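You operate a simulated robot arm through the tools that you are given. There is no shell and no other tool.

You are at the controls of a simulated robot arm. One attempt, no reset.

JOB
Wipe the smudge off the blue mat, roll it up, fasten both straps.
Fine: rolled to the clamp bar; the cloth goes back. What is to be rubbed or washed off counts as gone when no trace of it is left.

Only the result counts: the job must be done as asked and must still hold three seconds after the hand-in. Knocking over, shifting, dropping, spilling or breaking anything else fails it. Flat cloth is picked up by pressing the open fingertips on it (5 to 10 N) and closing them slowly along it; thin cloth reads only 2 to 8 mm in the jaws.

ROBOT AND FRAMES
A 6-joint arm with a two-finger gripper, fixed in place. Base frame: the origin is on the floor under the middle of its stand, x ahead of it, y to its left, z up; the work surface is at about z = 800. Readings come in mm, degrees, newtons and seconds.
It reaches about 1572 mm from its shoulder. Its first joint turns from -166.0 to 166.0 degrees. Payload 2.45 kg.
The tool frame sits at the grasp point between the pads (the TCP): z along the fingers, y along the line on which they close. The tips reach 20 mm beyond it. The gripper opens to 140 mm; its body begins 168 mm behind the TCP.
Orientation is told as [roll, pitch, yaw] about the base's x, y, z axes, in that order, counted from this pose: with the fingers straight down and closing along the base's y, the tool's x points along the base's -x, its y along +y and its z along -z.

CONTROLS
- The arm moves only by the tool jog_arm. Its argument "rows" is a list of rows, each a list of 3 entries, a list of its own where there are three numbers: the shift along the base's x, y, z in mm, then the turn, a rotation vector about the base's x, y, z in degrees, then the closure in counts, from 0 (fully open) to 255 (shut). In form: [[[tx, ty, tz], [wx, wy, wz], jaw], ...]. A call has 1 to 20 rows; each row shifts and turns the commanded pose from where the row before left it. A row lasts 0.2 s, in which the tool goes at most 50 mm and 8.6 degrees; a call with a longer step from one row to the next is refused whole, and so is a gripper value outside its range. A pose out of reach is approached as far as the arm can. The call stops where the force on the tool passes 90 N (or 10 N more than at its start, if that is more) or the arm is blocked; 0.2 s more then pass. Each finger travels about 45 mm/s and halts on what it meets, pressing with about 40 N; the grip force reading is that of the motor and also rises with nothing between the fingers. The clock runs only during rows and for 0.2 s after the last one: add rows that do not move to give the fingers time. It gives the time, the measured TCP pose, the force on the tool (base axes), the opening and the grip force at its end, in the units of the frame above (readings bear some noise), with the torque about the TCP (base axes, N m) and any sound that the robot's microphone picked up.
- Cameras (640 x 400 px; columns grow to the right, rows downward): "scene" is fixed at [41.1, 645, 1542.8]; the picture's right is [-0.50, -0.87, 0.00], its down [-0.53, 0.31, -0.79] and it looks along [0.68, -0.39, -0.61] (base axes); focal length 329 px, centre (320, 200). "wrist" rides on the gripper at [78, 11, -209] in the tool frame; the picture's right is [-0.14, 0.99, 0.00], its down [-0.92, -0.13, -0.37] and it looks along [-0.36, -0.05, 0.93] (tool axes); focal length 280 px, centre (320, 200). There is no depth. A picture from a camera that has moved, and an enlarged one, comes with that camera's place and axes in the base frame and with its lens. The place of the scene camera against the robot may be out by one fixed shift of up to 18 mm in any direction.
- camera(camera): a new picture of that camera. It takes no simulated time.
- zoom(camera, box): a new picture of the part [left, top, right, bottom] of that camera's present view, enlarged. It takes no simulated time.
- sign_off(): hands the job in; it is judged then, once.

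Places have to be worked out from the pictures, the camera data and where the tool is seen. Open the gripper and draw the arm clear of the work before you hand the job in, unless the task says otherwise.

The tools are called after "Request:" by a JSON object that holds its "method" and its "body". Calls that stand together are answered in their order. jog_arm: Moves the arm, as the interface text tells. Its arguments: {"type":"object","properties":{"rows":{"type":"array","items":{"type":"array"}}},"required":["rows"]} The other tools are called the same way: camera (camera) takes a picture; zoom (camera, box) takes an enlarged picture of a part of a camera's view; sign_off () hands the job in.

At the start:

```text
t: 0.0
eef_pos: [856.2, 78.4, 1069.6]
orientation: [0.0, 0.0, 0.1]
force: [-1.3, 0.3, 0.1]
ft_torque: [0.02, 0.02, 0.04]
grip_width: 140.1
gripper_force: 0.1
```

scene: 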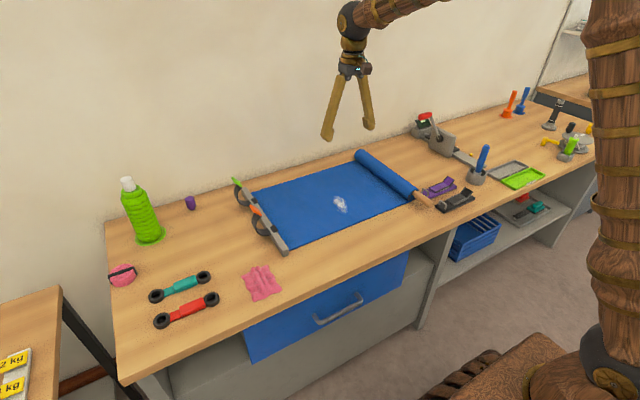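
wrist: 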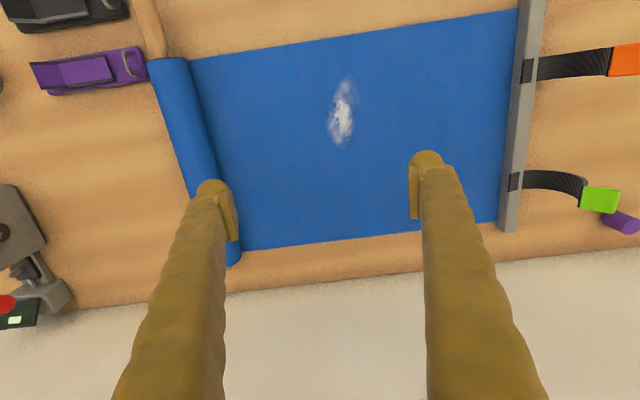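

I start by looking closer at the mat, straps, cloth and their surroundings before moving anything.

Request:
{"method": "zoom", "body": {"camera": "scene", "box": [220, 140, 480, 302]}}

Request:
{"method": "zoom", "body": {"camera": "wrist", "box": [460, 0, 640, 240]}}

Request:
{"method": "zoom", "body": {"camera": "wrist", "box": [0, 0, 240, 280]}}

Request:
{"method": "zoom", "body": {"camera": "scene", "box": [80, 160, 320, 340]}}

```text
2.46 times, centred on (350, 221) of scene
camera zoom: at [41.1, 645.0, 1542.8], right [-0.5, -0.87, 0.0], down [-0.53, 0.31, -0.79], along [0.68, -0.39, -0.61], focal length 810 px, centre (246, 148)
```

zoom: 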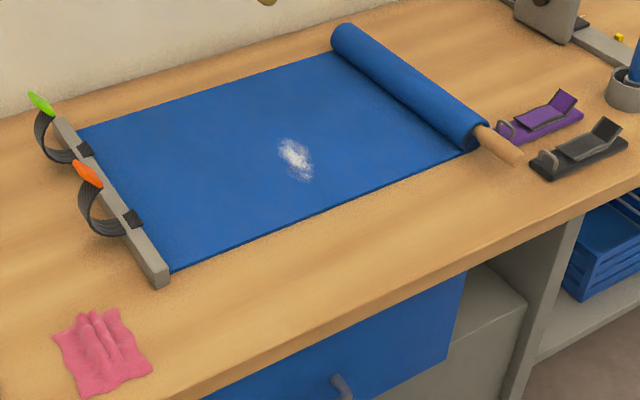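

```text
1.67 times, centred on (550, 120) of wrist
camera zoom: at [775.1, 89.2, 1278.2], right [0.14, 0.99, 0.0], down [0.92, -0.13, 0.37], along [0.37, -0.05, -0.93], focal length 467 px, centre (-63, 333)
```

zoom: 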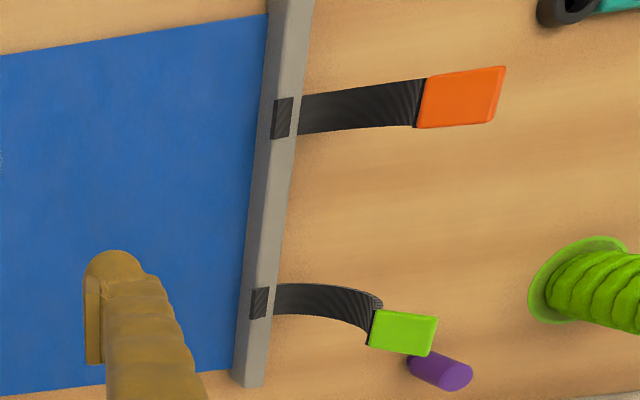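

```text
1.43 times, centred on (120, 140) of wrist
camera zoom: at [775.1, 89.2, 1278.2], right [0.14, 0.99, 0.0], down [0.92, -0.13, 0.37], along [0.37, -0.05, -0.93], focal length 401 px, centre (606, 286)
```

zoom: 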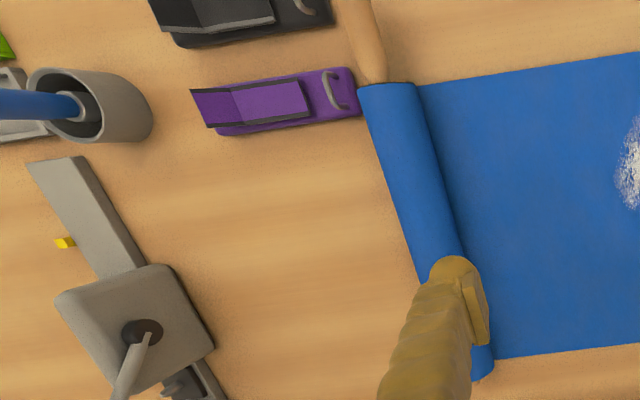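

```text
2.22 times, centred on (200, 250) of scene
camera zoom: at [41.1, 645.0, 1542.8], right [-0.5, -0.87, 0.0], down [-0.53, 0.31, -0.79], along [0.68, -0.39, -0.61], focal length 731 px, centre (587, 89)
```

zoom: 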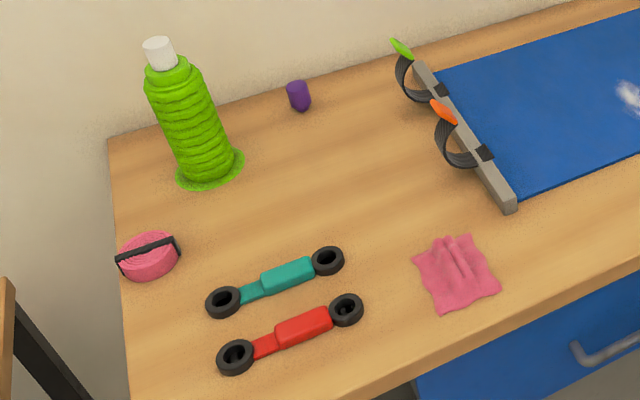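

The mat lies along base y: from the partly wound roll at y≈-130 to the clamp bar at y≈395, with x from about 708 to 1048. The smudge is near (816, 120) and the pink cloth near (628, 505). I move above the cloth and look.

Request:
{"method": "jog_arm", "body": {"rows": [[[-22, 42, 0], [0, 0, 0], 0], [[-22, 42, 0], [0, 0, 0], 0], [[-22, 42, 0], [0, 0, 0], 0], [[-22, 42, 0], [0, 0, 0], 0], [[-22, 42, 0], [0, 0, 0], 0], [[-22, 42, 0], [0, 0, 0], 0], [[-22, 42, -10], [0, 0, 0], 0], [[-22, 42, -20], [0, 0, 0], 0], [[-22, 42, -20], [0, 0, 0], 0], [[-22, 42, -20], [0, 0, 0], 0], [[-8, 6, 0], [0, 0, 0], 0], [[0, 0, 0], [0, 0, 0], 0]]}}

```text
refused: row 8 steps farther than a row can; nothing moved
```

Row 8 was slightly over 50 mm; I shorten the steps.

Request:
{"method": "jog_arm", "body": {"rows": [[[-20, 38, 0], [0, 0, 0], 0], [[-20, 38, 0], [0, 0, 0], 0], [[-20, 38, 0], [0, 0, 0], 0], [[-20, 38, 0], [0, 0, 0], 0], [[-20, 38, 0], [0, 0, 0], 0], [[-20, 38, -10], [0, 0, 0], 0], [[-20, 38, -10], [0, 0, 0], 0], [[-20, 38, -10], [0, 0, 0], 0], [[-20, 38, -10], [0, 0, 0], 0], [[-20, 38, -10], [0, 0, 0], 0], [[-20, 38, -10], [0, 0, 0], 0], [[-8, 10, -10], [0, 0, 0], 0], [[0, 0, 0], [0, 0, 0], 0]]}}

Request:
{"method": "camera", "body": {"camera": "wrist"}}

Request:
{"method": "camera", "body": {"camera": "scene"}}

```text
t: 2.8
eef_pos: [627.0, 506.8, 999.1]
orientation: [0.0, -0.1, 0.1]
force: [-0.2, -0.1, 0.0]
ft_torque: [0.0, 0.0, -0.01]
grip_width: 140.2
gripper_force: 0.0
```

```text
taken
camera wrist: at [547.2, 517.5, 1208.5], right [0.14, 0.99, 0.0], down [0.92, -0.13, 0.37], along [0.37, -0.05, -0.93], focal length 280 px, centre (320, 200)
```

wrist: 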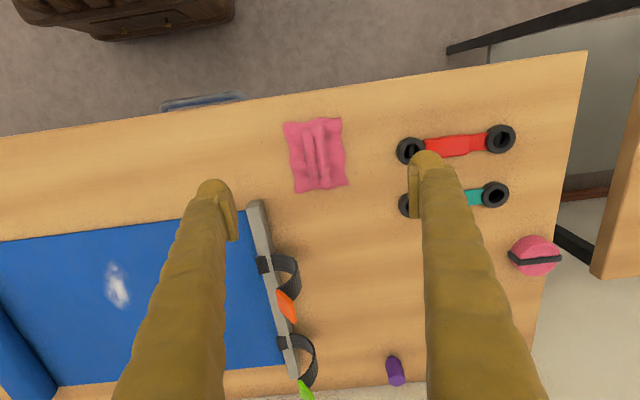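

```text
taken
```

scene: 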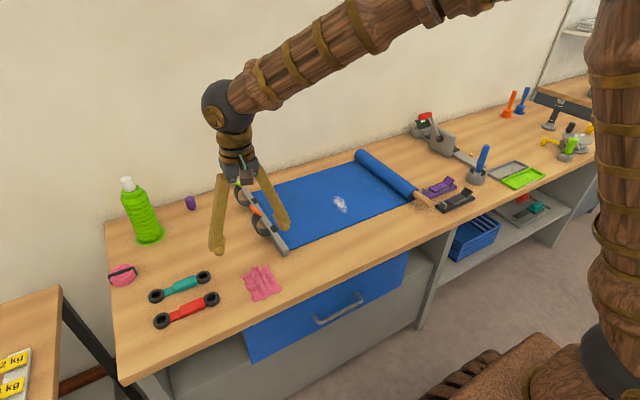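

The cloth is centred near (635, 500), about 100 × 80 mm, with its folds running along x. That suits fingers closing along y, so I descend over it with the jaws narrowed to about 60 mm.

Request:
{"method": "jog_arm", "body": {"rows": [[[4, -3, -30], [0, 0, 0], 60], [[4, -4, -30], [0, 0, 0], 120], [[0, 0, -30], [0, 0, 0], 146], [[0, 0, -30], [0, 0, 0], 146], [[0, 0, -20], [0, 0, 0], 146], [[0, 0, 0], [0, 0, 0], 146], [[0, 0, 0], [0, 0, 0], 146]]}}

Request:
{"method": "camera", "body": {"camera": "wrist"}}

```text
t: 4.4
eef_pos: [635.0, 499.5, 858.4]
orientation: [0.0, 0.0, 0.0]
force: [0.2, -0.6, -0.2]
ft_torque: [0.02, -0.03, -0.02]
grip_width: 59.7
gripper_force: 0.1
```

```text
taken
camera wrist: at [555.1, 510.3, 1067.7], right [0.14, 0.99, 0.0], down [0.92, -0.13, 0.37], along [0.37, -0.05, -0.93], focal length 280 px, centre (320, 200)
```

wrist: 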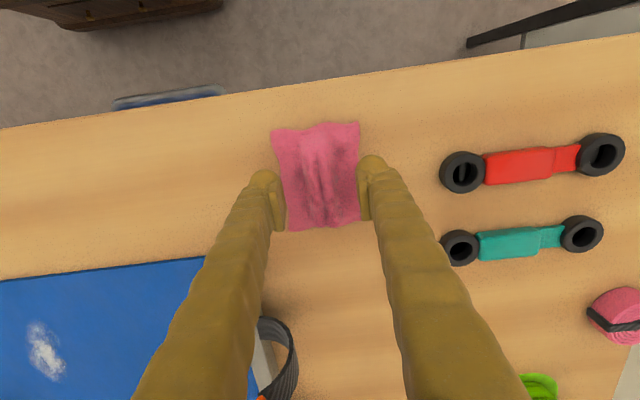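

The fingers straddle the cloth's middle folds. I lower in small steps to feel for contact.

Request:
{"method": "jog_arm", "body": {"rows": [[[0, 0, -15], [0, 0, 0], 146], [[0, 0, -12], [0, 0, 0], 146], [[0, 0, -4], [0, 0, 0], 146], [[0, 0, -2], [0, 0, 0], 146], [[0, 0, 0], [0, 0, 0], 146]]}}

```text
t: 5.6
eef_pos: [636.0, 499.5, 827.7]
orientation: [0.2, -0.2, 0.0]
force: [-9.2, -5.4, 56.9]
ft_torque: [-0.39, 0.23, -0.03]
grip_width: 59.9
gripper_force: 0.0
```

Contact is stiff, at 57 N near z≈827.7, so I back off about 2 mm to reach 5–10 N.

Request:
{"method": "jog_arm", "body": {"rows": [[[0, 0, 1.8], [0, 0, 0], 146], [[0, 0, 0], [0, 0, 0], 146]]}}

```text
t: 6.2
eef_pos: [635.3, 499.2, 827.5]
orientation: [0.0, -0.2, 0.0]
force: [4.8, 1.3, 38.3]
ft_torque: [-0.03, -0.07, 0.02]
grip_width: 60.2
gripper_force: 0.4
```

Still 38 N; I raise in smaller steps until about 7 N.

Request:
{"method": "jog_arm", "body": {"rows": [[[0, 0, 1.5], [0, 0, 0], 146], [[0, 0, 0], [0, 0, 0], 146]]}}

```text
t: 6.8
eef_pos: [634.7, 499.5, 829.2]
orientation: [0.0, 0.0, -0.1]
force: [7.6, 3.2, 14.1]
ft_torque: [0.14, -0.11, -0.03]
grip_width: 59.7
gripper_force: 0.1
```

Request:
{"method": "jog_arm", "body": {"rows": [[[0, 0, 0.4], [0, 0, 0], 146], [[0, 0, 0], [0, 0, 0], 146]]}}

```text
t: 7.4
eef_pos: [634.0, 499.4, 829.0]
orientation: [0.1, 0.0, 0.0]
force: [1.2, -1.0, 5.1]
ft_torque: [0.07, -0.05, 0.0]
grip_width: 59.7
gripper_force: 0.3
```

About 5 N now. I close the fingers slowly in segments and watch the force.

Request:
{"method": "jog_arm", "body": {"rows": [[[0, 0, -0.1], [0, 0, 0], 150], [[0, 0, 0], [0, 0, 0], 154], [[0, 0, 0], [0, 0, 0], 158], [[0, 0, 0], [0, 0, 0], 162], [[0, 0, 0], [0, 0, 0], 166]]}}

```text
t: 8.6
eef_pos: [634.2, 499.9, 828.9]
orientation: [0.0, -0.1, 0.1]
force: [0.6, -0.1, 1.5]
ft_torque: [-0.03, 0.03, 0.02]
grip_width: 49.4
gripper_force: 0.7
```

Force dropped to 1.5 N, so I lower slightly to restore the contact.

Request:
{"method": "jog_arm", "body": {"rows": [[[0, 0, -0.4], [0, 0, 0], 166], [[0, 0, 0], [0, 0, 0], 166]]}}

Request:
{"method": "zoom", "body": {"camera": "wrist", "box": [220, 80, 420, 280]}}

```text
t: 9.2
eef_pos: [635.6, 499.2, 829.3]
orientation: [0.0, -0.1, -0.1]
force: [-0.3, -0.4, 4.6]
ft_torque: [0.0, -0.04, -0.01]
grip_width: 49.7
gripper_force: 0.6
```

```text
2.00 times, centred on (320, 180) of wrist
camera zoom: at [554.8, 510.3, 1038.6], right [0.14, 0.99, 0.0], down [0.92, -0.13, 0.37], along [0.37, -0.05, -0.93], focal length 561 px, centre (320, 240)
```

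zoom: 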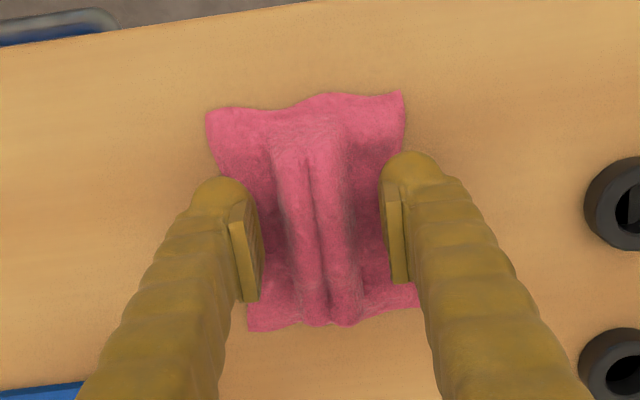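

The tips rest on the cloth either side of the ridge. I keep closing slowly with a tiny downward feed.

Request:
{"method": "jog_arm", "body": {"rows": [[[0, 0, -0.1], [0, 0, 0], 170], [[0, 0, -0.05], [0, 0, 0], 174], [[0, 0, -0.05], [0, 0, 0], 178], [[0, 0, -0.05], [0, 0, 0], 182], [[0, 0, -0.05], [0, 0, 0], 186], [[0, 0, -0.05], [0, 0, 0], 190]]}}

```text
t: 10.6
eef_pos: [634.3, 499.7, 829.0]
orientation: [0.0, -0.1, -0.1]
force: [-0.2, 0.7, 23.4]
ft_torque: [-0.08, 0.06, -0.04]
grip_width: 36.2
gripper_force: 0.2
```

Force rose to 23 N, so I raise half a millimetre to bring it back.

Request:
{"method": "jog_arm", "body": {"rows": [[[0, 0, 0.6], [0, 0, 0], 190], [[0, 0, 0], [0, 0, 0], 190]]}}

```text
t: 11.2
eef_pos: [635.9, 498.9, 829.9]
orientation: [-0.1, -0.1, 0.0]
force: [5.9, 3.2, 14.4]
ft_torque: [0.05, -0.15, 0.04]
grip_width: 36.4
gripper_force: 0.6
```

Request:
{"method": "jog_arm", "body": {"rows": [[[0, 0, 0.3], [0, 0, 0], 190], [[0, 0, 0], [0, 0, 0], 190]]}}

Request:
{"method": "zoom", "body": {"camera": "wrist", "box": [220, 80, 420, 280]}}

```text
t: 11.8
eef_pos: [635.2, 498.7, 828.9]
orientation: [0.1, -0.1, 0.0]
force: [4.7, 2.3, 14.3]
ft_torque: [0.05, -0.09, 0.03]
grip_width: 36.4
gripper_force: 0.8
```

```text
2.00 times, centred on (320, 180) of wrist
camera zoom: at [554.7, 510.2, 1038.6], right [0.14, 0.99, 0.0], down [0.92, -0.13, 0.37], along [0.37, -0.05, -0.93], focal length 561 px, centre (320, 240)
```

zoom: 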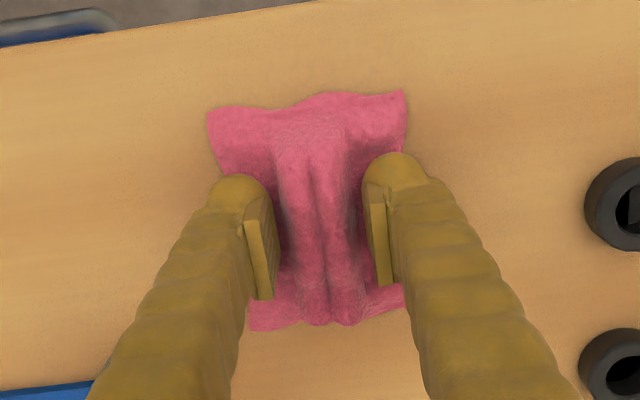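

The ridge stands between the fingers. I ease a little more and keep closing slowly.

Request:
{"method": "jog_arm", "body": {"rows": [[[0, 0, 0.3], [0, 0, 0], 190], [[0, 0, 0], [0, 0, 0], 190], [[0, 0, 0], [0, 0, 0], 193], [[0, 0, 0], [0, 0, 0], 196]]}}

```text
t: 12.8
eef_pos: [635.2, 499.2, 830.1]
orientation: [-0.1, 0.0, 0.0]
force: [-2.4, -0.9, 10.5]
ft_torque: [-0.03, 0.0, -0.02]
grip_width: 33.0
gripper_force: 0.5
```

Request:
{"method": "jog_arm", "body": {"rows": [[[0, 0, 0.1], [0, 0, 0], 200], [[0, 0, 0.05], [0, 0, 0], 204], [[0, 0, 0.05], [0, 0, 0], 208], [[0, 0, 0.05], [0, 0, 0], 212]]}}

```text
t: 13.8
eef_pos: [636.0, 498.3, 829.9]
orientation: [0.0, 0.0, 0.1]
force: [0.0, -1.3, 1.9]
ft_torque: [0.01, 0.02, 0.0]
grip_width: 25.6
gripper_force: 38.7
```

The grip force is 38.7 N at 25.6 mm, so the fingers have met the ridge. I press slightly and continue closing to see whether it narrows.

Request:
{"method": "jog_arm", "body": {"rows": [[[0, 0, -0.2], [0, 0, 0], 216], [[0, 0, 0], [0, 0, 0], 222], [[0, 0, 0], [0, 0, 0], 230], [[0, 0, 0], [0, 0, 0], 240]]}}

Request:
{"method": "zoom", "body": {"camera": "wrist", "box": [220, 80, 420, 280]}}

```text
t: 14.8
eef_pos: [634.7, 499.2, 829.9]
orientation: [0.0, -0.1, 0.0]
force: [0.4, -0.3, 1.0]
ft_torque: [0.02, 0.04, 0.03]
grip_width: 25.4
gripper_force: 39.9
```

```text
2.00 times, centred on (320, 180) of wrist
camera zoom: at [555.1, 510.4, 1039.0], right [0.14, 0.99, 0.0], down [0.92, -0.13, 0.37], along [0.37, -0.05, -0.93], focal length 561 px, centre (320, 240)
```

zoom: 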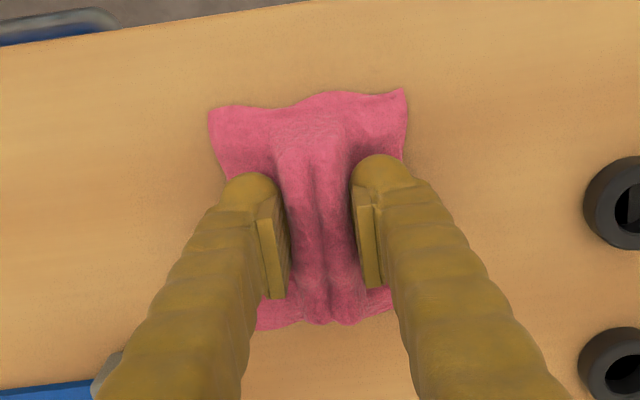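

The cloth's bunched ridge is held at 25.4 mm with 40 N. I lift gently to confirm it comes along.

Request:
{"method": "jog_arm", "body": {"rows": [[[0, 0, 5], [0, 0, 0], 255], [[0, 0, 10], [0, 0, 0], 255], [[0, 0, 20], [0, 0, 0], 255], [[0, 0, 20], [0, 0, 0], 255], [[0, 0, 0], [0, 0, 0], 255]]}}

Request:
{"method": "camera", "body": {"camera": "wrist"}}

Request:
{"method": "zoom", "body": {"camera": "scene", "box": [180, 160, 360, 320]}}

```text
t: 16.0
eef_pos: [635.6, 499.2, 884.6]
orientation: [0.0, 0.0, 0.1]
force: [0.9, 1.2, -0.8]
ft_torque: [0.0, -0.04, 0.03]
grip_width: 25.6
gripper_force: 40.3
```

```text
taken
camera wrist: at [555.5, 510.2, 1094.6], right [0.14, 0.99, 0.0], down [0.92, -0.13, 0.37], along [0.37, -0.05, -0.93], focal length 280 px, centre (320, 200)
```

wrist: 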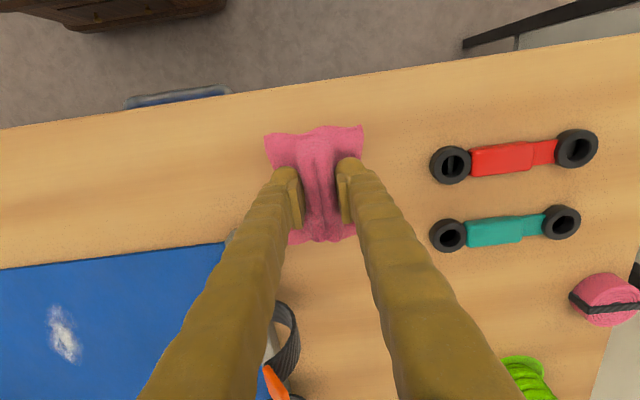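

```text
2.50 times, centred on (270, 240) of scene
camera zoom: at [41.1, 645.0, 1542.8], right [-0.5, -0.87, 0.0], down [-0.53, 0.31, -0.79], along [0.68, -0.39, -0.61], focal length 823 px, centre (445, 100)
```

zoom: 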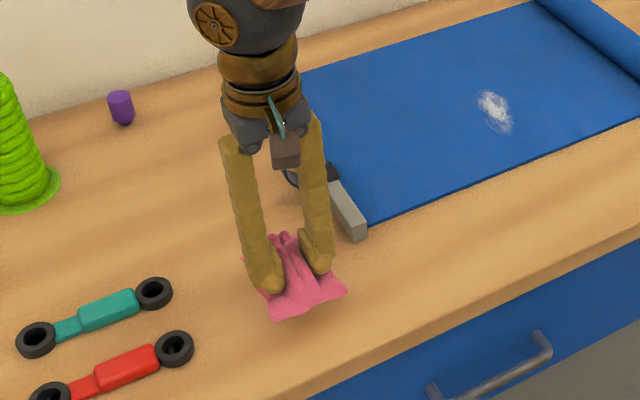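

The cloth is up and held firmly. I go up and across at safe height over the clamp bar and straps to above the smudge.

Request:
{"method": "jog_arm", "body": {"rows": [[[0, 0, 40], [0, 0, 0], 255], [[0, 0, 40], [0, 0, 0], 255], [[18, -38, 0], [0, 0, 0], 255], [[18, -38, 0], [0, 0, 0], 255], [[18, -38, 0], [0, 0, 0], 255], [[18, -38, 0], [0, 0, 0], 255], [[18, -38, 0], [0, 0, 0], 255], [[18, -38, 0], [0, 0, 0], 255], [[18, -38, 0], [0, 0, 0], 255], [[18, -38, 0], [0, 0, 0], 255], [[18, -38, 0], [0, 0, 0], 255], [[18, -38, 0], [0, 0, 0], 255], [[0, 0, 0], [0, 0, 0], 255]]}}

Request:
{"method": "camera", "body": {"camera": "wrist"}}

Request:
{"method": "camera", "body": {"camera": "scene"}}

```text
t: 18.8
eef_pos: [814.8, 116.8, 964.0]
orientation: [-0.1, -0.2, 0.0]
force: [0.0, -0.1, -0.6]
ft_torque: [-0.04, 0.01, 0.0]
grip_width: 25.2
gripper_force: 40.3
```

```text
taken
camera wrist: at [734.9, 129.5, 1174.6], right [0.14, 0.99, 0.0], down [0.92, -0.13, 0.37], along [0.37, -0.05, -0.93], focal length 280 px, centre (320, 200)
```

wrist: 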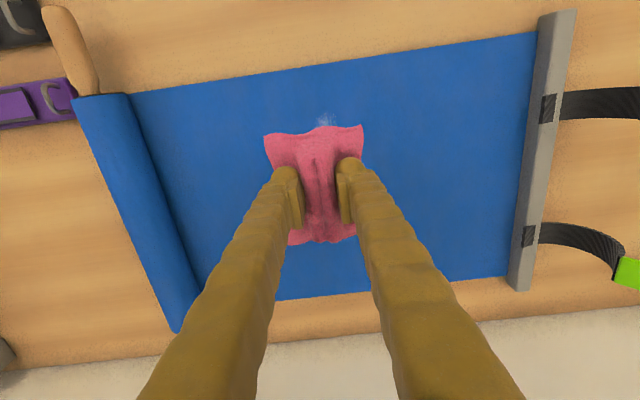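

```text
taken
```

scene: 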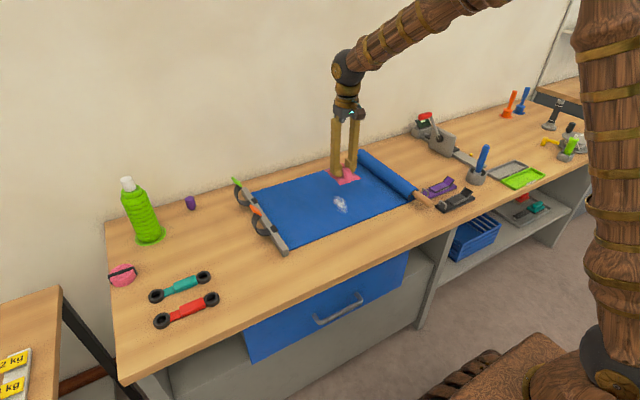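

The cloth is centred over the smudge. I descend and approach contact, expected near TCP z≈832, in small steps.

Request:
{"method": "jog_arm", "body": {"rows": [[[0, 0, -40], [0, 0, 0], 255], [[0, 0, -40], [0, 0, 0], 255], [[0, 0, -30], [0, 0, 0], 255], [[0, 0, -12], [0, 0, 0], 255], [[0, 0, -4], [0, 0, 0], 255], [[0, 0, -1], [0, 0, 0], 255], [[0, 0, 0], [0, 0, 0], 255]]}}

```text
t: 20.4
eef_pos: [814.5, 119.3, 838.1]
orientation: [0.0, -0.1, 0.1]
force: [-0.2, 0.4, 0.3]
ft_torque: [-0.01, -0.02, -0.03]
grip_width: 25.5
gripper_force: 40.2
```

Request:
{"method": "jog_arm", "body": {"rows": [[[0, 0, -2], [0, 0, 0], 255], [[0, 0, -1], [0, 0, 0], 255], [[0, 0, -1], [0, 0, 0], 255], [[0, 0, 0], [0, 0, 0], 255]]}}

```text
t: 21.4
eef_pos: [815.2, 118.3, 834.2]
orientation: [0.0, -0.1, 0.0]
force: [-0.5, -0.3, -0.6]
ft_torque: [-0.01, 0.02, 0.02]
grip_width: 25.6
gripper_force: 39.4
```

Request:
{"method": "jog_arm", "body": {"rows": [[[0, 0, -1], [0, 0, 0], 255], [[0, 0, -0.5], [0, 0, 0], 255], [[0, 0, -0.5], [0, 0, 0], 255], [[0, 0, 0], [0, 0, 0], 255]]}}

```text
t: 22.4
eef_pos: [815.4, 118.2, 831.9]
orientation: [-0.1, -0.2, 0.0]
force: [-0.3, 0.3, -1.1]
ft_torque: [0.0, -0.01, 0.0]
grip_width: 25.4
gripper_force: 40.2
```

Request:
{"method": "jog_arm", "body": {"rows": [[[0, 0, -0.5], [0, 0, 0], 255], [[0, 0, -0.5], [0, 0, 0], 255], [[0, 0, -0.5], [0, 0, 0], 255], [[0, 0, 0], [0, 0, 0], 255]]}}

```text
t: 23.4
eef_pos: [815.0, 119.5, 830.7]
orientation: [0.1, 0.0, -0.1]
force: [-1.4, -0.3, -0.5]
ft_torque: [-0.01, 0.0, 0.0]
grip_width: 25.2
gripper_force: 39.8
```

Request:
{"method": "jog_arm", "body": {"rows": [[[0, 0, -0.5], [0, 0, 0], 255], [[0, 0, -0.5], [0, 0, 0], 255], [[0, 0, -0.5], [0, 0, 0], 255], [[0, 0, 0], [0, 0, 0], 255]]}}

Request:
{"method": "zoom", "body": {"camera": "scene", "box": [260, 130, 420, 250]}}

```text
t: 24.4
eef_pos: [815.6, 117.7, 830.3]
orientation: [0.0, 0.0, 0.0]
force: [-3.9, -2.2, 24.2]
ft_torque: [-0.04, 0.04, 0.02]
grip_width: 25.4
gripper_force: 40.3
```

```text
3.33 times, centred on (340, 190) of scene
camera zoom: at [41.1, 645.0, 1542.8], right [-0.5, -0.87, 0.0], down [-0.53, 0.31, -0.79], along [0.68, -0.39, -0.61], focal length 1097 px, centre (253, 233)
```

zoom: 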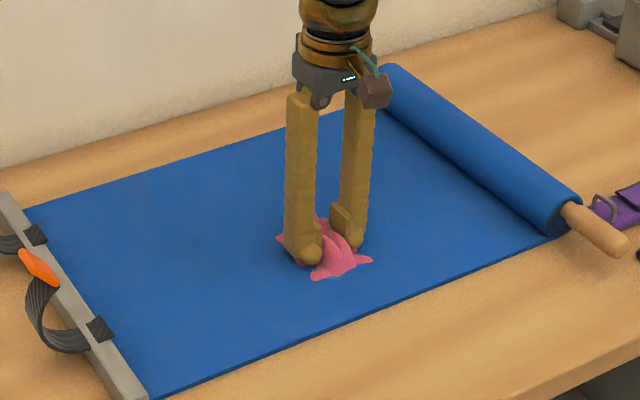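

Contact is at 24 N. I ease 0.4 mm and make the first wiping stroke along the smudge (x), at moderate speed.

Request:
{"method": "jog_arm", "body": {"rows": [[[0, 0, 0.4], [0, 0, 0], 255], [[10, 0, 0], [0, 0, 0], 255], [[10, 0, 0], [0, 0, 0], 255], [[10, 0, 0], [0, 0, 0], 255], [[10, 0, 0], [0, 0, 0], 255], [[10, 0, 0], [0, 0, 0], 255], [[10, 0, 0], [0, 0, 0], 255], [[0, 0, 0], [0, 0, 0], 255]]}}

Request:
{"method": "zoom", "body": {"camera": "scene", "box": [260, 130, 420, 250]}}

```text
t: 26.2
eef_pos: [874.2, 119.4, 829.6]
orientation: [0.0, -0.1, 0.0]
force: [-9.2, 0.2, 23.3]
ft_torque: [0.0, 0.2, -0.02]
grip_width: 25.4
gripper_force: 40.2
```

```text
3.33 times, centred on (340, 190) of scene
camera zoom: at [41.1, 645.0, 1542.8], right [-0.5, -0.87, 0.0], down [-0.53, 0.31, -0.79], along [0.68, -0.39, -0.61], focal length 1097 px, centre (253, 233)
```

zoom: 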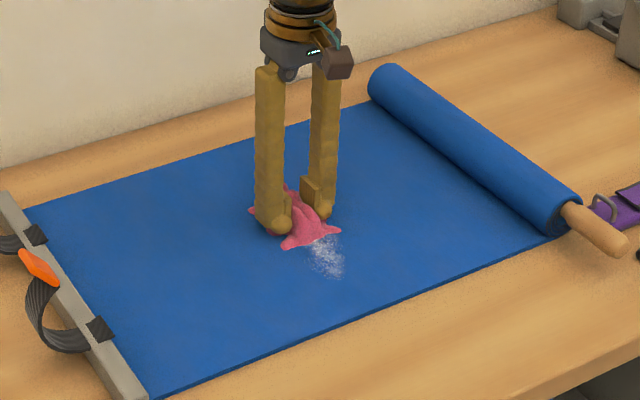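

The smudge is fading behind the cloth. I wipe back over the rest toward lower x.

Request:
{"method": "jog_arm", "body": {"rows": [[[-12, 0, 0.1], [0, 0, 0], 255], [[-12, 0, 0], [0, 0, 0], 255], [[-12, 0, 0], [0, 0, 0], 255], [[-12, 0, 0], [0, 0, 0], 255], [[-12, 0, 0], [0, 0, 0], 255], [[-12, 0, 0], [0, 0, 0], 255], [[-12, 0, 0], [0, 0, 0], 255], [[-12, 0, 0], [0, 0, 0], 255], [[-12, 0, 0], [0, 0, 0], 255], [[-12, 0, 0], [0, 0, 0], 255], [[0, 0, 0], [0, 0, 0], 255]]}}

Request:
{"method": "zoom", "body": {"camera": "scene", "box": [260, 130, 420, 250]}}

Request:
{"method": "zoom", "body": {"camera": "wrist", "box": [200, 50, 440, 250]}}

```text
t: 28.6
eef_pos: [754.3, 119.4, 829.3]
orientation: [-0.1, -0.1, 0.0]
force: [9.8, 0.7, 26.7]
ft_torque: [0.03, -0.16, -0.02]
grip_width: 25.4
gripper_force: 39.7
```

```text
3.33 times, centred on (340, 190) of scene
camera zoom: at [41.1, 645.0, 1542.8], right [-0.5, -0.87, 0.0], down [-0.53, 0.31, -0.79], along [0.68, -0.39, -0.61], focal length 1097 px, centre (253, 233)
```

zoom: 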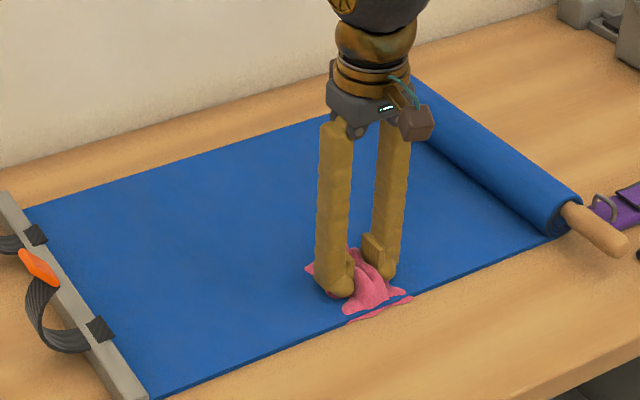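

```text
2.00 times, centred on (320, 150) of wrist
camera zoom: at [674.5, 130.4, 1038.5], right [0.14, 0.99, 0.0], down [0.92, -0.13, 0.37], along [0.37, -0.05, -0.93], focal length 561 px, centre (320, 300)
```

zoom: 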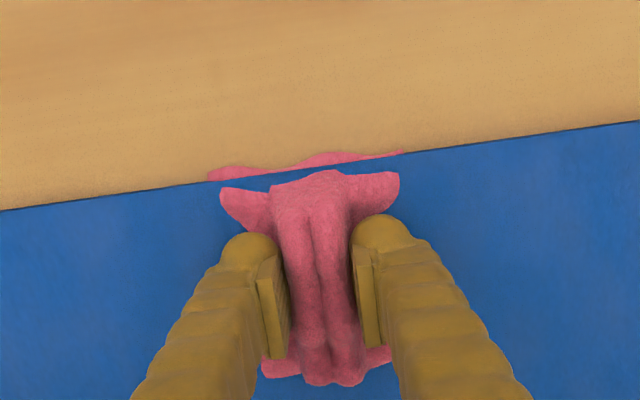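

The smudge looks gone from this side, but I make two more passes with y offset to catch its borders, then lift and inspect.

Request:
{"method": "jog_arm", "body": {"rows": [[[10, 6, 0.3], [0, 0, 0], 255], [[10, 6, 0], [0, 0, 0], 255], [[12, 2, 0], [0, 0, 0], 255], [[12, 0, 0], [0, 0, 0], 255], [[12, 0, 0], [0, 0, 0], 255], [[12, 0, 0], [0, 0, 0], 255], [[12, 0, 0], [0, 0, 0], 255], [[12, 0, 0], [0, 0, 0], 255], [[12, 0, 0], [0, 0, 0], 255], [[0, -14, 0], [0, 0, 0], 255], [[0, -14, 0], [0, 0, 0], 255], [[-12, 0, 0], [0, 0, 0], 255], [[-12, 0, 0], [0, 0, 0], 255], [[-12, 0, 0], [0, 0, 0], 255], [[-12, 0, 0], [0, 0, 0], 255], [[-12, 0, 0], [0, 0, 0], 255], [[-12, 0, 0], [0, 0, 0], 255], [[-12, 0, 0], [0, 0, 0], 255], [[-10, 0, 0], [0, 0, 0], 255], [[0, 0, 0], [0, 0, 0], 255]]}}

```text
t: 32.8
eef_pos: [764.1, 104.3, 829.8]
orientation: [0.0, 0.0, 0.0]
force: [-0.3, -0.4, 2.1]
ft_torque: [-0.01, 0.06, 0.0]
grip_width: 25.4
gripper_force: 40.3
```

Now I lift clear and pull the cloth aside to inspect the mat.

Request:
{"method": "jog_arm", "body": {"rows": [[[0, 0, 10], [0, 0, 0], 255], [[0, 0, 40], [0, 0, 0], 255], [[0, 0, 40], [0, 0, 0], 255], [[0, 40, 20], [0, 0, 0], 255], [[0, 45, 0], [0, 0, 0], 255], [[0, 45, 0], [0, 0, 0], 255], [[0, 0, 0], [0, 0, 0], 255]]}}

Request:
{"method": "zoom", "body": {"camera": "scene", "box": [260, 130, 420, 250]}}

Request:
{"method": "camera", "body": {"camera": "wrist"}}

```text
t: 34.4
eef_pos: [765.9, 236.3, 940.2]
orientation: [0.1, -0.1, 0.0]
force: [-0.3, -0.5, -0.6]
ft_torque: [0.0, -0.01, 0.02]
grip_width: 25.4
gripper_force: 39.6
```

```text
3.33 times, centred on (340, 190) of scene
camera zoom: at [41.1, 645.0, 1542.8], right [-0.5, -0.87, 0.0], down [-0.53, 0.31, -0.79], along [0.68, -0.39, -0.61], focal length 1097 px, centre (253, 233)
```

zoom: 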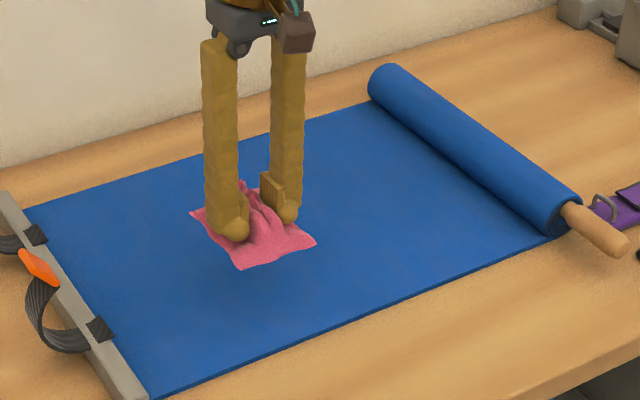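

```text
taken
camera wrist: at [685.5, 246.9, 1149.6], right [0.14, 0.99, 0.0], down [0.92, -0.13, 0.37], along [0.37, -0.05, -0.93], focal length 280 px, centre (320, 200)
```

wrist: 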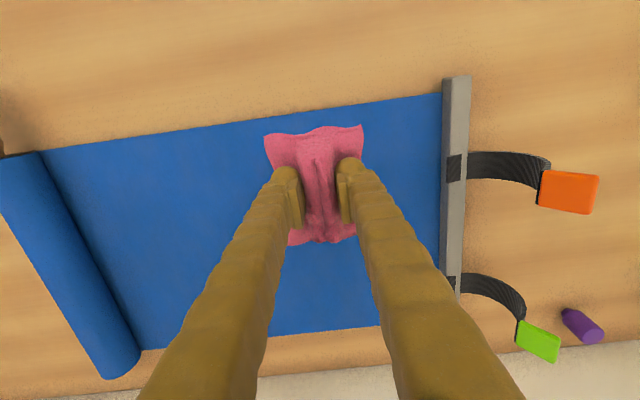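

The mat looks clean; I enlarge the smudge area in both cameras to verify no trace remains.

Request:
{"method": "zoom", "body": {"camera": "scene", "box": [310, 160, 400, 230]}}

Request:
{"method": "zoom", "body": {"camera": "wrist", "box": [100, 130, 280, 290]}}

```text
5.71 times, centred on (355, 195) of scene
camera zoom: at [41.1, 645.0, 1542.8], right [-0.5, -0.87, 0.0], down [-0.53, 0.31, -0.79], along [0.68, -0.39, -0.61], focal length 1880 px, centre (120, 229)
```

zoom: 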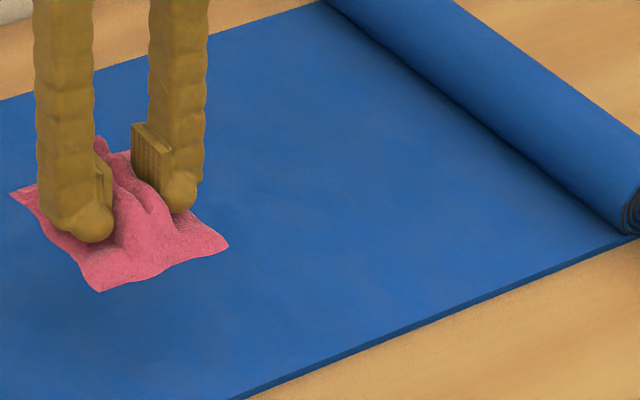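

```text
2.50 times, centred on (190, 210) of wrist
camera zoom: at [685.5, 246.9, 1149.6], right [0.14, 0.99, 0.0], down [0.92, -0.13, 0.37], along [0.37, -0.05, -0.93], focal length 701 px, centre (645, 175)
```

zoom: 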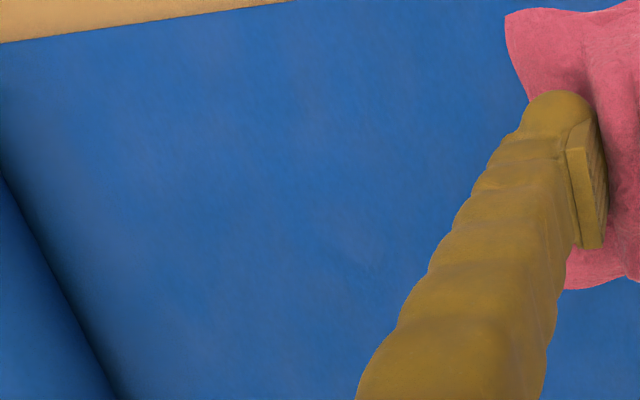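

The finger and cloth still hide part of the spot, so I move further away in +y and look again.

Request:
{"method": "jog_arm", "body": {"rows": [[[-20, 40, 10], [0, 0, 0], 255], [[-20, 40, 10], [0, 0, 0], 255], [[-20, 40, 10], [0, 0, 0], 255], [[0, 0, 0], [0, 0, 0], 255]]}}

Request:
{"method": "zoom", "body": {"camera": "scene", "box": [310, 170, 380, 230]}}

Request:
{"method": "camera", "body": {"camera": "wrist"}}

```text
t: 35.4
eef_pos: [705.1, 357.2, 969.8]
orientation: [-0.1, 0.0, 0.0]
force: [-0.1, 0.5, -0.2]
ft_torque: [-0.01, -0.03, 0.0]
grip_width: 25.5
gripper_force: 40.0
```

```text
6.67 times, centred on (345, 200) of scene
camera zoom: at [41.1, 645.0, 1542.8], right [-0.5, -0.87, 0.0], down [-0.53, 0.31, -0.79], along [0.68, -0.39, -0.61], focal length 2194 px, centre (153, 200)
```

zoom: 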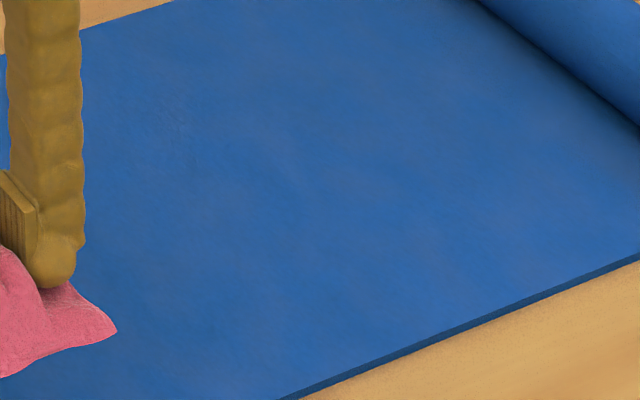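

```text
taken
camera wrist: at [625.5, 368.1, 1179.5], right [0.14, 0.99, 0.0], down [0.92, -0.13, 0.37], along [0.37, -0.05, -0.93], focal length 280 px, centre (320, 200)
```

wrist: 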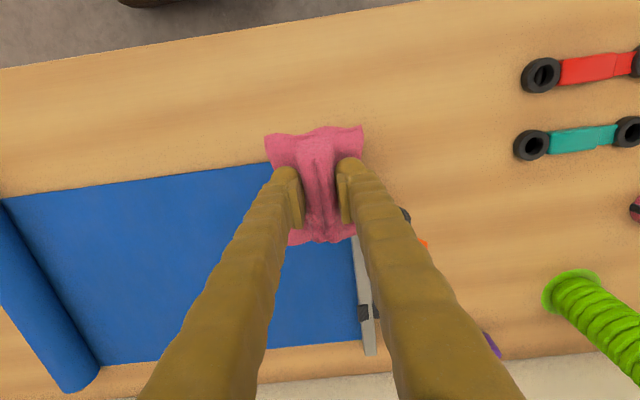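

Request:
{"method": "zoom", "body": {"camera": "wrist", "box": [60, 150, 260, 360]}}

Request:
{"method": "zoom", "body": {"camera": "scene", "box": [325, 188, 360, 220]}}

```text
1.90 times, centred on (160, 255) of wrist
camera zoom: at [625.5, 368.1, 1179.5], right [0.14, 0.99, 0.0], down [0.92, -0.13, 0.37], along [0.37, -0.05, -0.93], focal length 534 px, centre (625, 95)
```

zoom: 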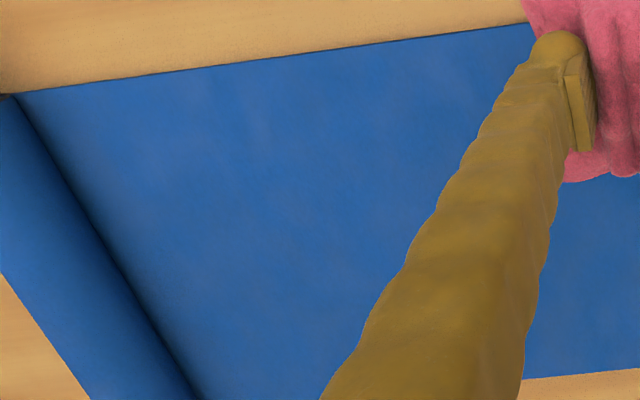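

```text
12.50 times, centred on (342, 204) of scene
camera zoom: at [41.1, 645.0, 1542.8], right [-0.5, -0.87, 0.0], down [-0.53, 0.31, -0.79], along [0.68, -0.39, -0.61], focal length 4113 px, centre (39, 150)
```

zoom: 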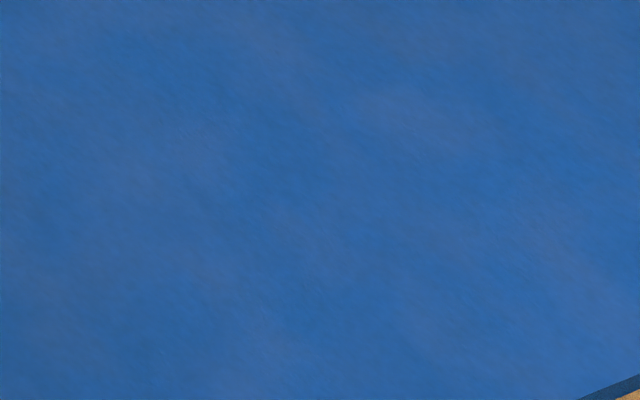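

I compare with a never-smudged part of the mat to tell texture from residue.

Request:
{"method": "zoom", "body": {"camera": "scene", "box": [345, 165, 380, 197]}}

Request:
{"method": "zoom", "body": {"camera": "scene", "box": [295, 208, 330, 240]}}

```text
12.50 times, centred on (362, 181) of scene
camera zoom: at [41.1, 645.0, 1542.8], right [-0.5, -0.87, 0.0], down [-0.53, 0.31, -0.79], along [0.68, -0.39, -0.61], focal length 4113 px, centre (-211, 438)
```

zoom: 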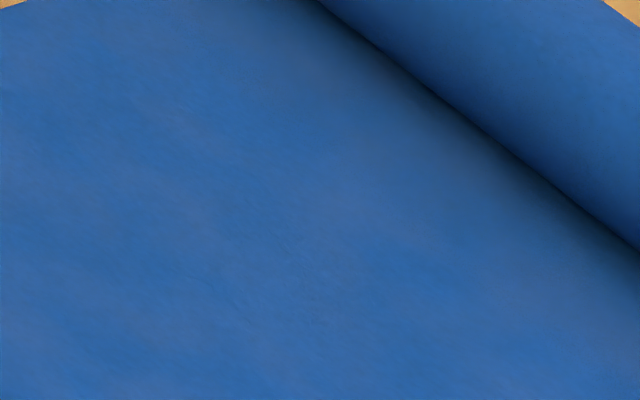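

```text
12.50 times, centred on (312, 224) of scene
camera zoom: at [41.1, 645.0, 1542.8], right [-0.5, -0.87, 0.0], down [-0.53, 0.31, -0.79], along [0.68, -0.39, -0.61], focal length 4113 px, centre (414, -100)
```

zoom: 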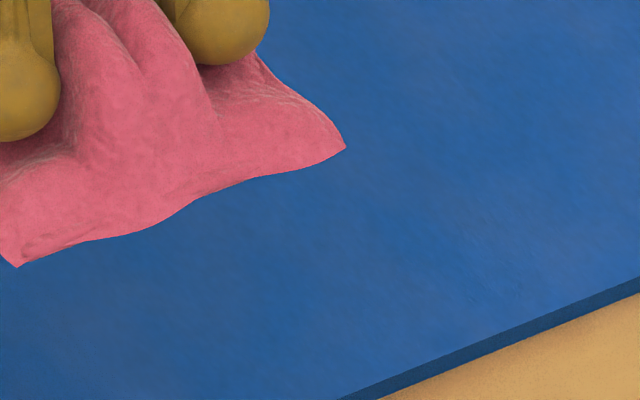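

The texture is identical elsewhere, so the smudge is gone. Now I return the cloth to its original place at (635, 499).

Request:
{"method": "jog_arm", "body": {"rows": [[[-18, 36, 0], [0, 0, 0], 255], [[-18, 36, 0], [0, 0, 0], 255], [[-18, 36, 0], [0, 0, 0], 255], [[-16, 34, 0], [0, 0, 0], 255], [[0, 0, -40], [0, 0, 0], 255], [[0, 0, -40], [0, 0, 0], 255], [[0, 0, -40], [0, 0, 0], 255], [[0, 0, -10], [0, 0, 0], 255], [[0, 0, -5], [0, 0, 0], 255], [[0, 0, -3], [0, 0, 0], 255], [[0, 0, 0], [0, 0, 0], 255]]}}

```text
t: 37.8
eef_pos: [635.7, 497.4, 832.4]
orientation: [-0.1, -0.2, 0.0]
force: [-0.4, 0.3, -1.0]
ft_torque: [-0.03, -0.01, 0.0]
grip_width: 25.6
gripper_force: 40.0
```

Request:
{"method": "jog_arm", "body": {"rows": [[[0, 0, -1], [0, 0, 0], 255], [[0, 0, -1], [0, 0, 0], 255], [[0, 0, -0.5], [0, 0, 0], 255], [[0, 0, 0], [0, 0, 0], 255]]}}

```text
t: 38.8
eef_pos: [635.5, 497.6, 828.2]
orientation: [0.0, 0.0, 0.0]
force: [-2.0, -3.1, 13.0]
ft_torque: [-0.07, 0.07, -0.01]
grip_width: 25.1
gripper_force: 40.2
```

The cloth is touching the table at 13 N. I open slowly and rise once released.

Request:
{"method": "jog_arm", "body": {"rows": [[[0, 0, 0.4], [0, 0, 0], 210], [[0, 0, 0], [0, 0, 0], 200], [[0, 0, 0], [0, 0, 0], 190], [[0, 0, 0], [0, 0, 0], 180], [[0, 0, 1], [0, 0, 0], 170], [[0, 0, 3], [0, 0, 0], 160], [[0, 0, 10], [0, 0, 0], 160], [[0, 0, 30], [0, 0, 0], 160], [[0, 0, 40], [0, 0, 0], 160], [[0, 0, 40], [0, 0, 0], 160], [[0, 0, 0], [0, 0, 0], 160]]}}

Request:
{"method": "camera", "body": {"camera": "wrist"}}

Request:
{"method": "camera", "body": {"camera": "scene"}}

```text
t: 41.2
eef_pos: [634.4, 497.4, 953.9]
orientation: [0.0, -0.1, 0.0]
force: [0.7, 0.0, -0.8]
ft_torque: [-0.01, -0.03, 0.04]
grip_width: 52.3
gripper_force: 0.0
```

```text
taken
camera wrist: at [555.0, 508.3, 1163.8], right [0.14, 0.99, 0.0], down [0.92, -0.13, 0.37], along [0.37, -0.05, -0.93], focal length 280 px, centre (320, 200)
```

wrist: 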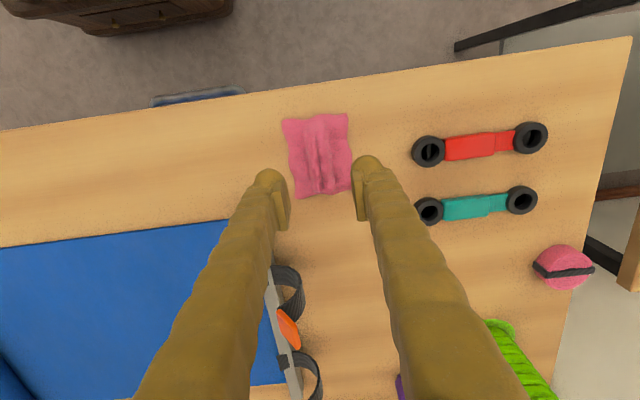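

```text
taken
```

scene: 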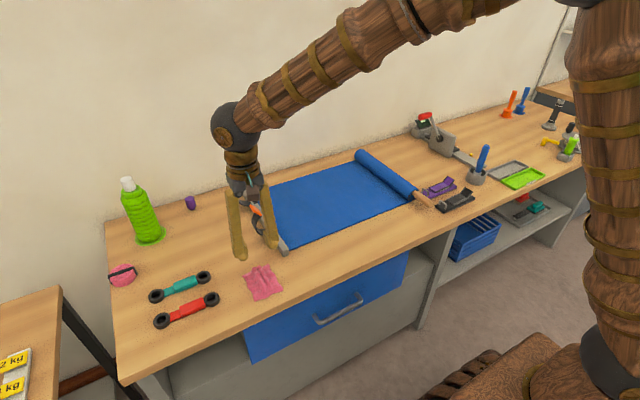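

The cloth is back in its original place. Now I study the straps and the roll more closely before rolling.

Request:
{"method": "jog_arm", "body": {"rows": [[[0, 0, 40], [0, 0, 0], 100], [[30, 0, 40], [0, 0, 0], 0], [[40, -30, 0], [0, 0, 0], 0], [[40, -30, 0], [0, 0, 0], 0], [[0, 0, 0], [0, 0, 0], 0], [[0, 0, 0], [0, 0, 0], 0]]}}

Request:
{"method": "camera", "body": {"camera": "wrist"}}

Request:
{"method": "zoom", "body": {"camera": "scene", "box": [215, 160, 335, 265]}}

Request:
{"method": "zoom", "body": {"camera": "scene", "box": [340, 140, 490, 235]}}

```text
t: 42.6
eef_pos: [745.6, 436.7, 1032.5]
orientation: [0.1, 0.0, 0.0]
force: [-0.3, -0.1, -0.4]
ft_torque: [0.0, 0.01, -0.06]
grip_width: 140.0
gripper_force: 0.0
```

```text
taken
camera wrist: at [665.2, 447.9, 1243.0], right [0.14, 0.99, 0.0], down [0.92, -0.13, 0.37], along [0.37, -0.05, -0.93], focal length 280 px, centre (320, 200)
```

wrist: 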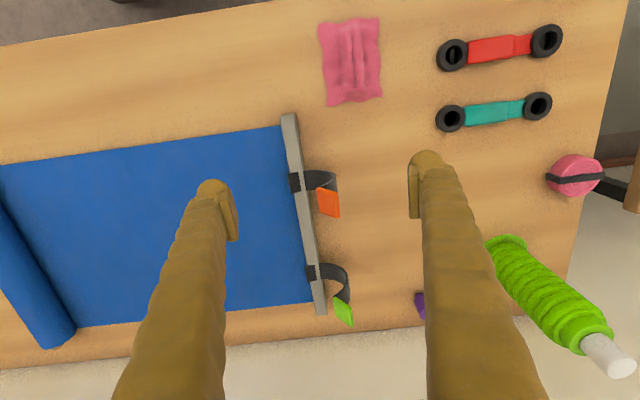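

```text
3.81 times, centred on (275, 212) of scene
camera zoom: at [41.1, 645.0, 1542.8], right [-0.5, -0.87, 0.0], down [-0.53, 0.31, -0.79], along [0.68, -0.39, -0.61], focal length 1253 px, centre (491, 152)
```

zoom: 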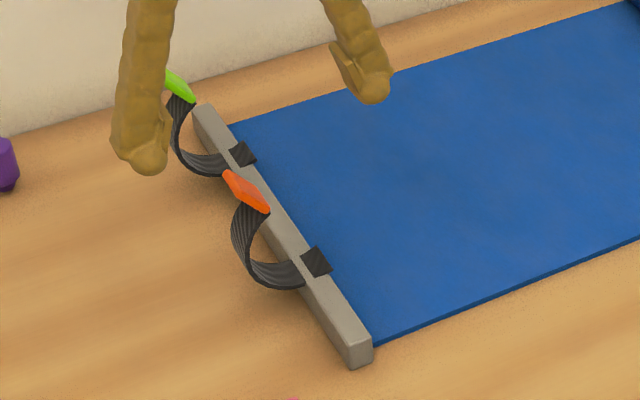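

```text
4.21 times, centred on (415, 188) of scene
camera zoom: at [41.1, 645.0, 1542.8], right [-0.5, -0.87, 0.0], down [-0.53, 0.31, -0.79], along [0.68, -0.39, -0.61], focal length 1385 px, centre (-80, 253)
```

zoom: 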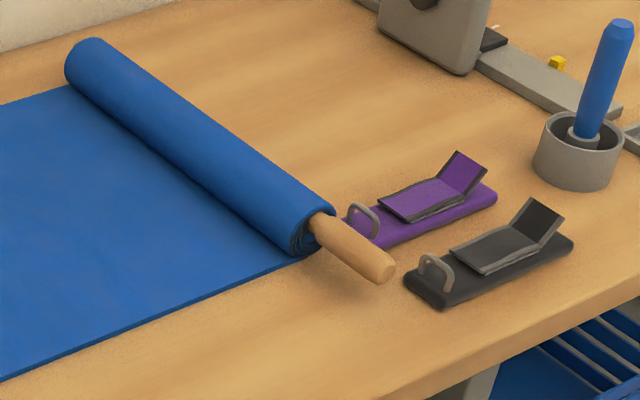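

The straps form C-curves from the clamp bar with tabs at their ends. The roll has a wooden handle at its near end. My plan is to push the roll from behind (+y direction) with two spread fingertips near its middle, so I move behind the roll and yaw the gripper 90° so the fingers line up along x.

Request:
{"method": "jog_arm", "body": {"rows": [[[8, -41, 0], [0, 0, 0], 0], [[8, -41, 0], [0, 0, 8], 0], [[8, -41, 0], [0, 0, 8], 0], [[8, -41, 0], [0, 0, 8], 0], [[8, -41, 0], [0, 0, 8], 0], [[8, -41, 0], [0, 0, 8], 0], [[8, -41, 0], [0, 0, 8], 0], [[8, -41, 0], [0, 0, 8], 0], [[8, -41, 0], [0, 0, 8], 0], [[8, -41, 0], [0, 0, 8], 0], [[8, -41, 0], [0, 0, 8], 0], [[8, -41, 0], [0, 0, 8], 0], [[8, -41, 0], [0, 0, 2], 0], [[8, -41, 0], [0, 0, 0], 0], [[8, -41, 0], [0, 0, 0], 0], [[8, -41, 0], [0, 0, 0], 0], [[4, -10, 0], [0, 0, 0], 0], [[0, 0, 0], [0, 0, 0], 0]]}}

Request:
{"method": "camera", "body": {"camera": "wrist"}}

Request:
{"method": "camera", "body": {"camera": "scene"}}

```text
t: 46.4
eef_pos: [877.4, -228.0, 1033.0]
orientation: [0.0, -0.1, 90.0]
force: [0.0, -0.5, 0.0]
ft_torque: [-0.02, 0.0, 0.04]
grip_width: 140.0
gripper_force: 0.0
```

```text
taken
camera wrist: at [864.7, -306.7, 1242.6], right [-0.99, 0.14, 0.0], down [0.13, 0.92, 0.37], along [0.05, 0.37, -0.93], focal length 280 px, centre (320, 200)
```

wrist: 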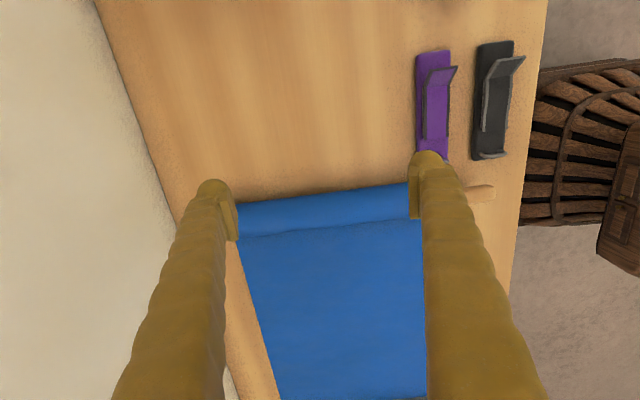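

```text
taken
```

scene: 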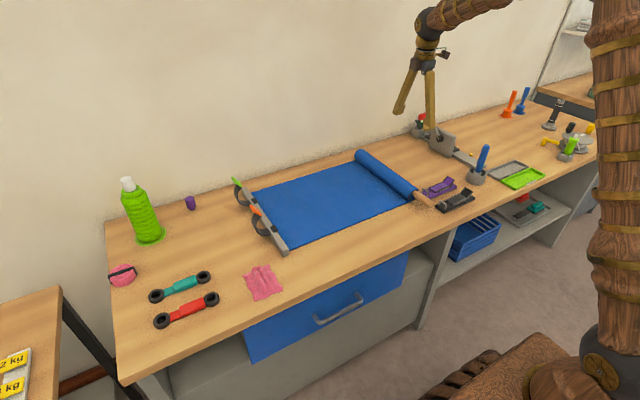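

The roll's rear is at y≈-158 (radius ≈28) and my fingers are at y≈-228 with clear table below. I descend to TCP z≈828 behind it.

Request:
{"method": "jog_arm", "body": {"rows": [[[0, 0, -45], [0, 0, 0], 0], [[0, 0, -45], [0, 0, 0], 0], [[0, 0, -45], [0, 0, 0], 0], [[0, 0, -40], [0, 0, 0], 0], [[0, 0, -20], [0, 0, 0], 0], [[0, 0, -10], [0, 0, 0], 0], [[0, 0, 0], [0, 0, 0], 0]]}}

Request:
{"method": "zoom", "body": {"camera": "scene", "box": [330, 100, 490, 220]}}

Request:
{"method": "camera", "body": {"camera": "wrist"}}

```text
t: 48.0
eef_pos: [876.2, -227.9, 828.0]
orientation: [-0.1, -0.1, 90.0]
force: [-0.3, 0.4, 0.0]
ft_torque: [0.01, -0.02, 0.0]
grip_width: 140.1
gripper_force: 0.1
```

```text
3.33 times, centred on (410, 160) of scene
camera zoom: at [41.1, 645.0, 1542.8], right [-0.5, -0.87, 0.0], down [-0.53, 0.31, -0.79], along [0.68, -0.39, -0.61], focal length 1097 px, centre (20, 333)
```

zoom: 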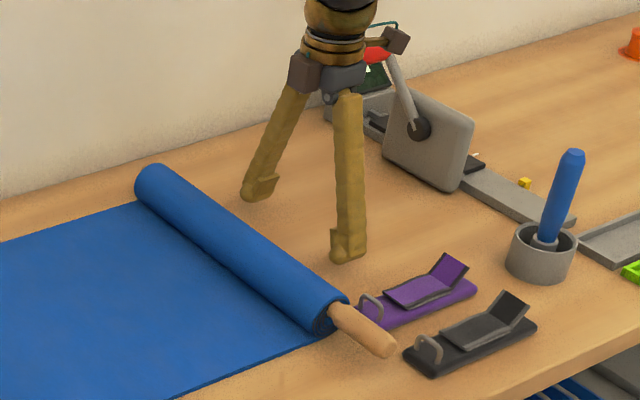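

```text
taken
camera wrist: at [864.9, -306.5, 1037.4], right [-0.99, 0.14, 0.0], down [0.13, 0.92, 0.37], along [0.05, 0.37, -0.93], focal length 280 px, centre (320, 200)
```

wrist: 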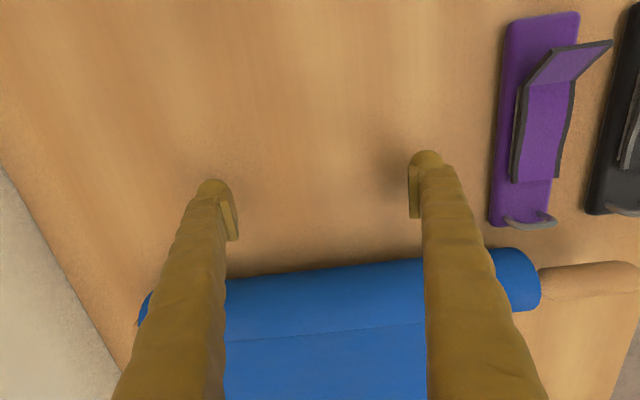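

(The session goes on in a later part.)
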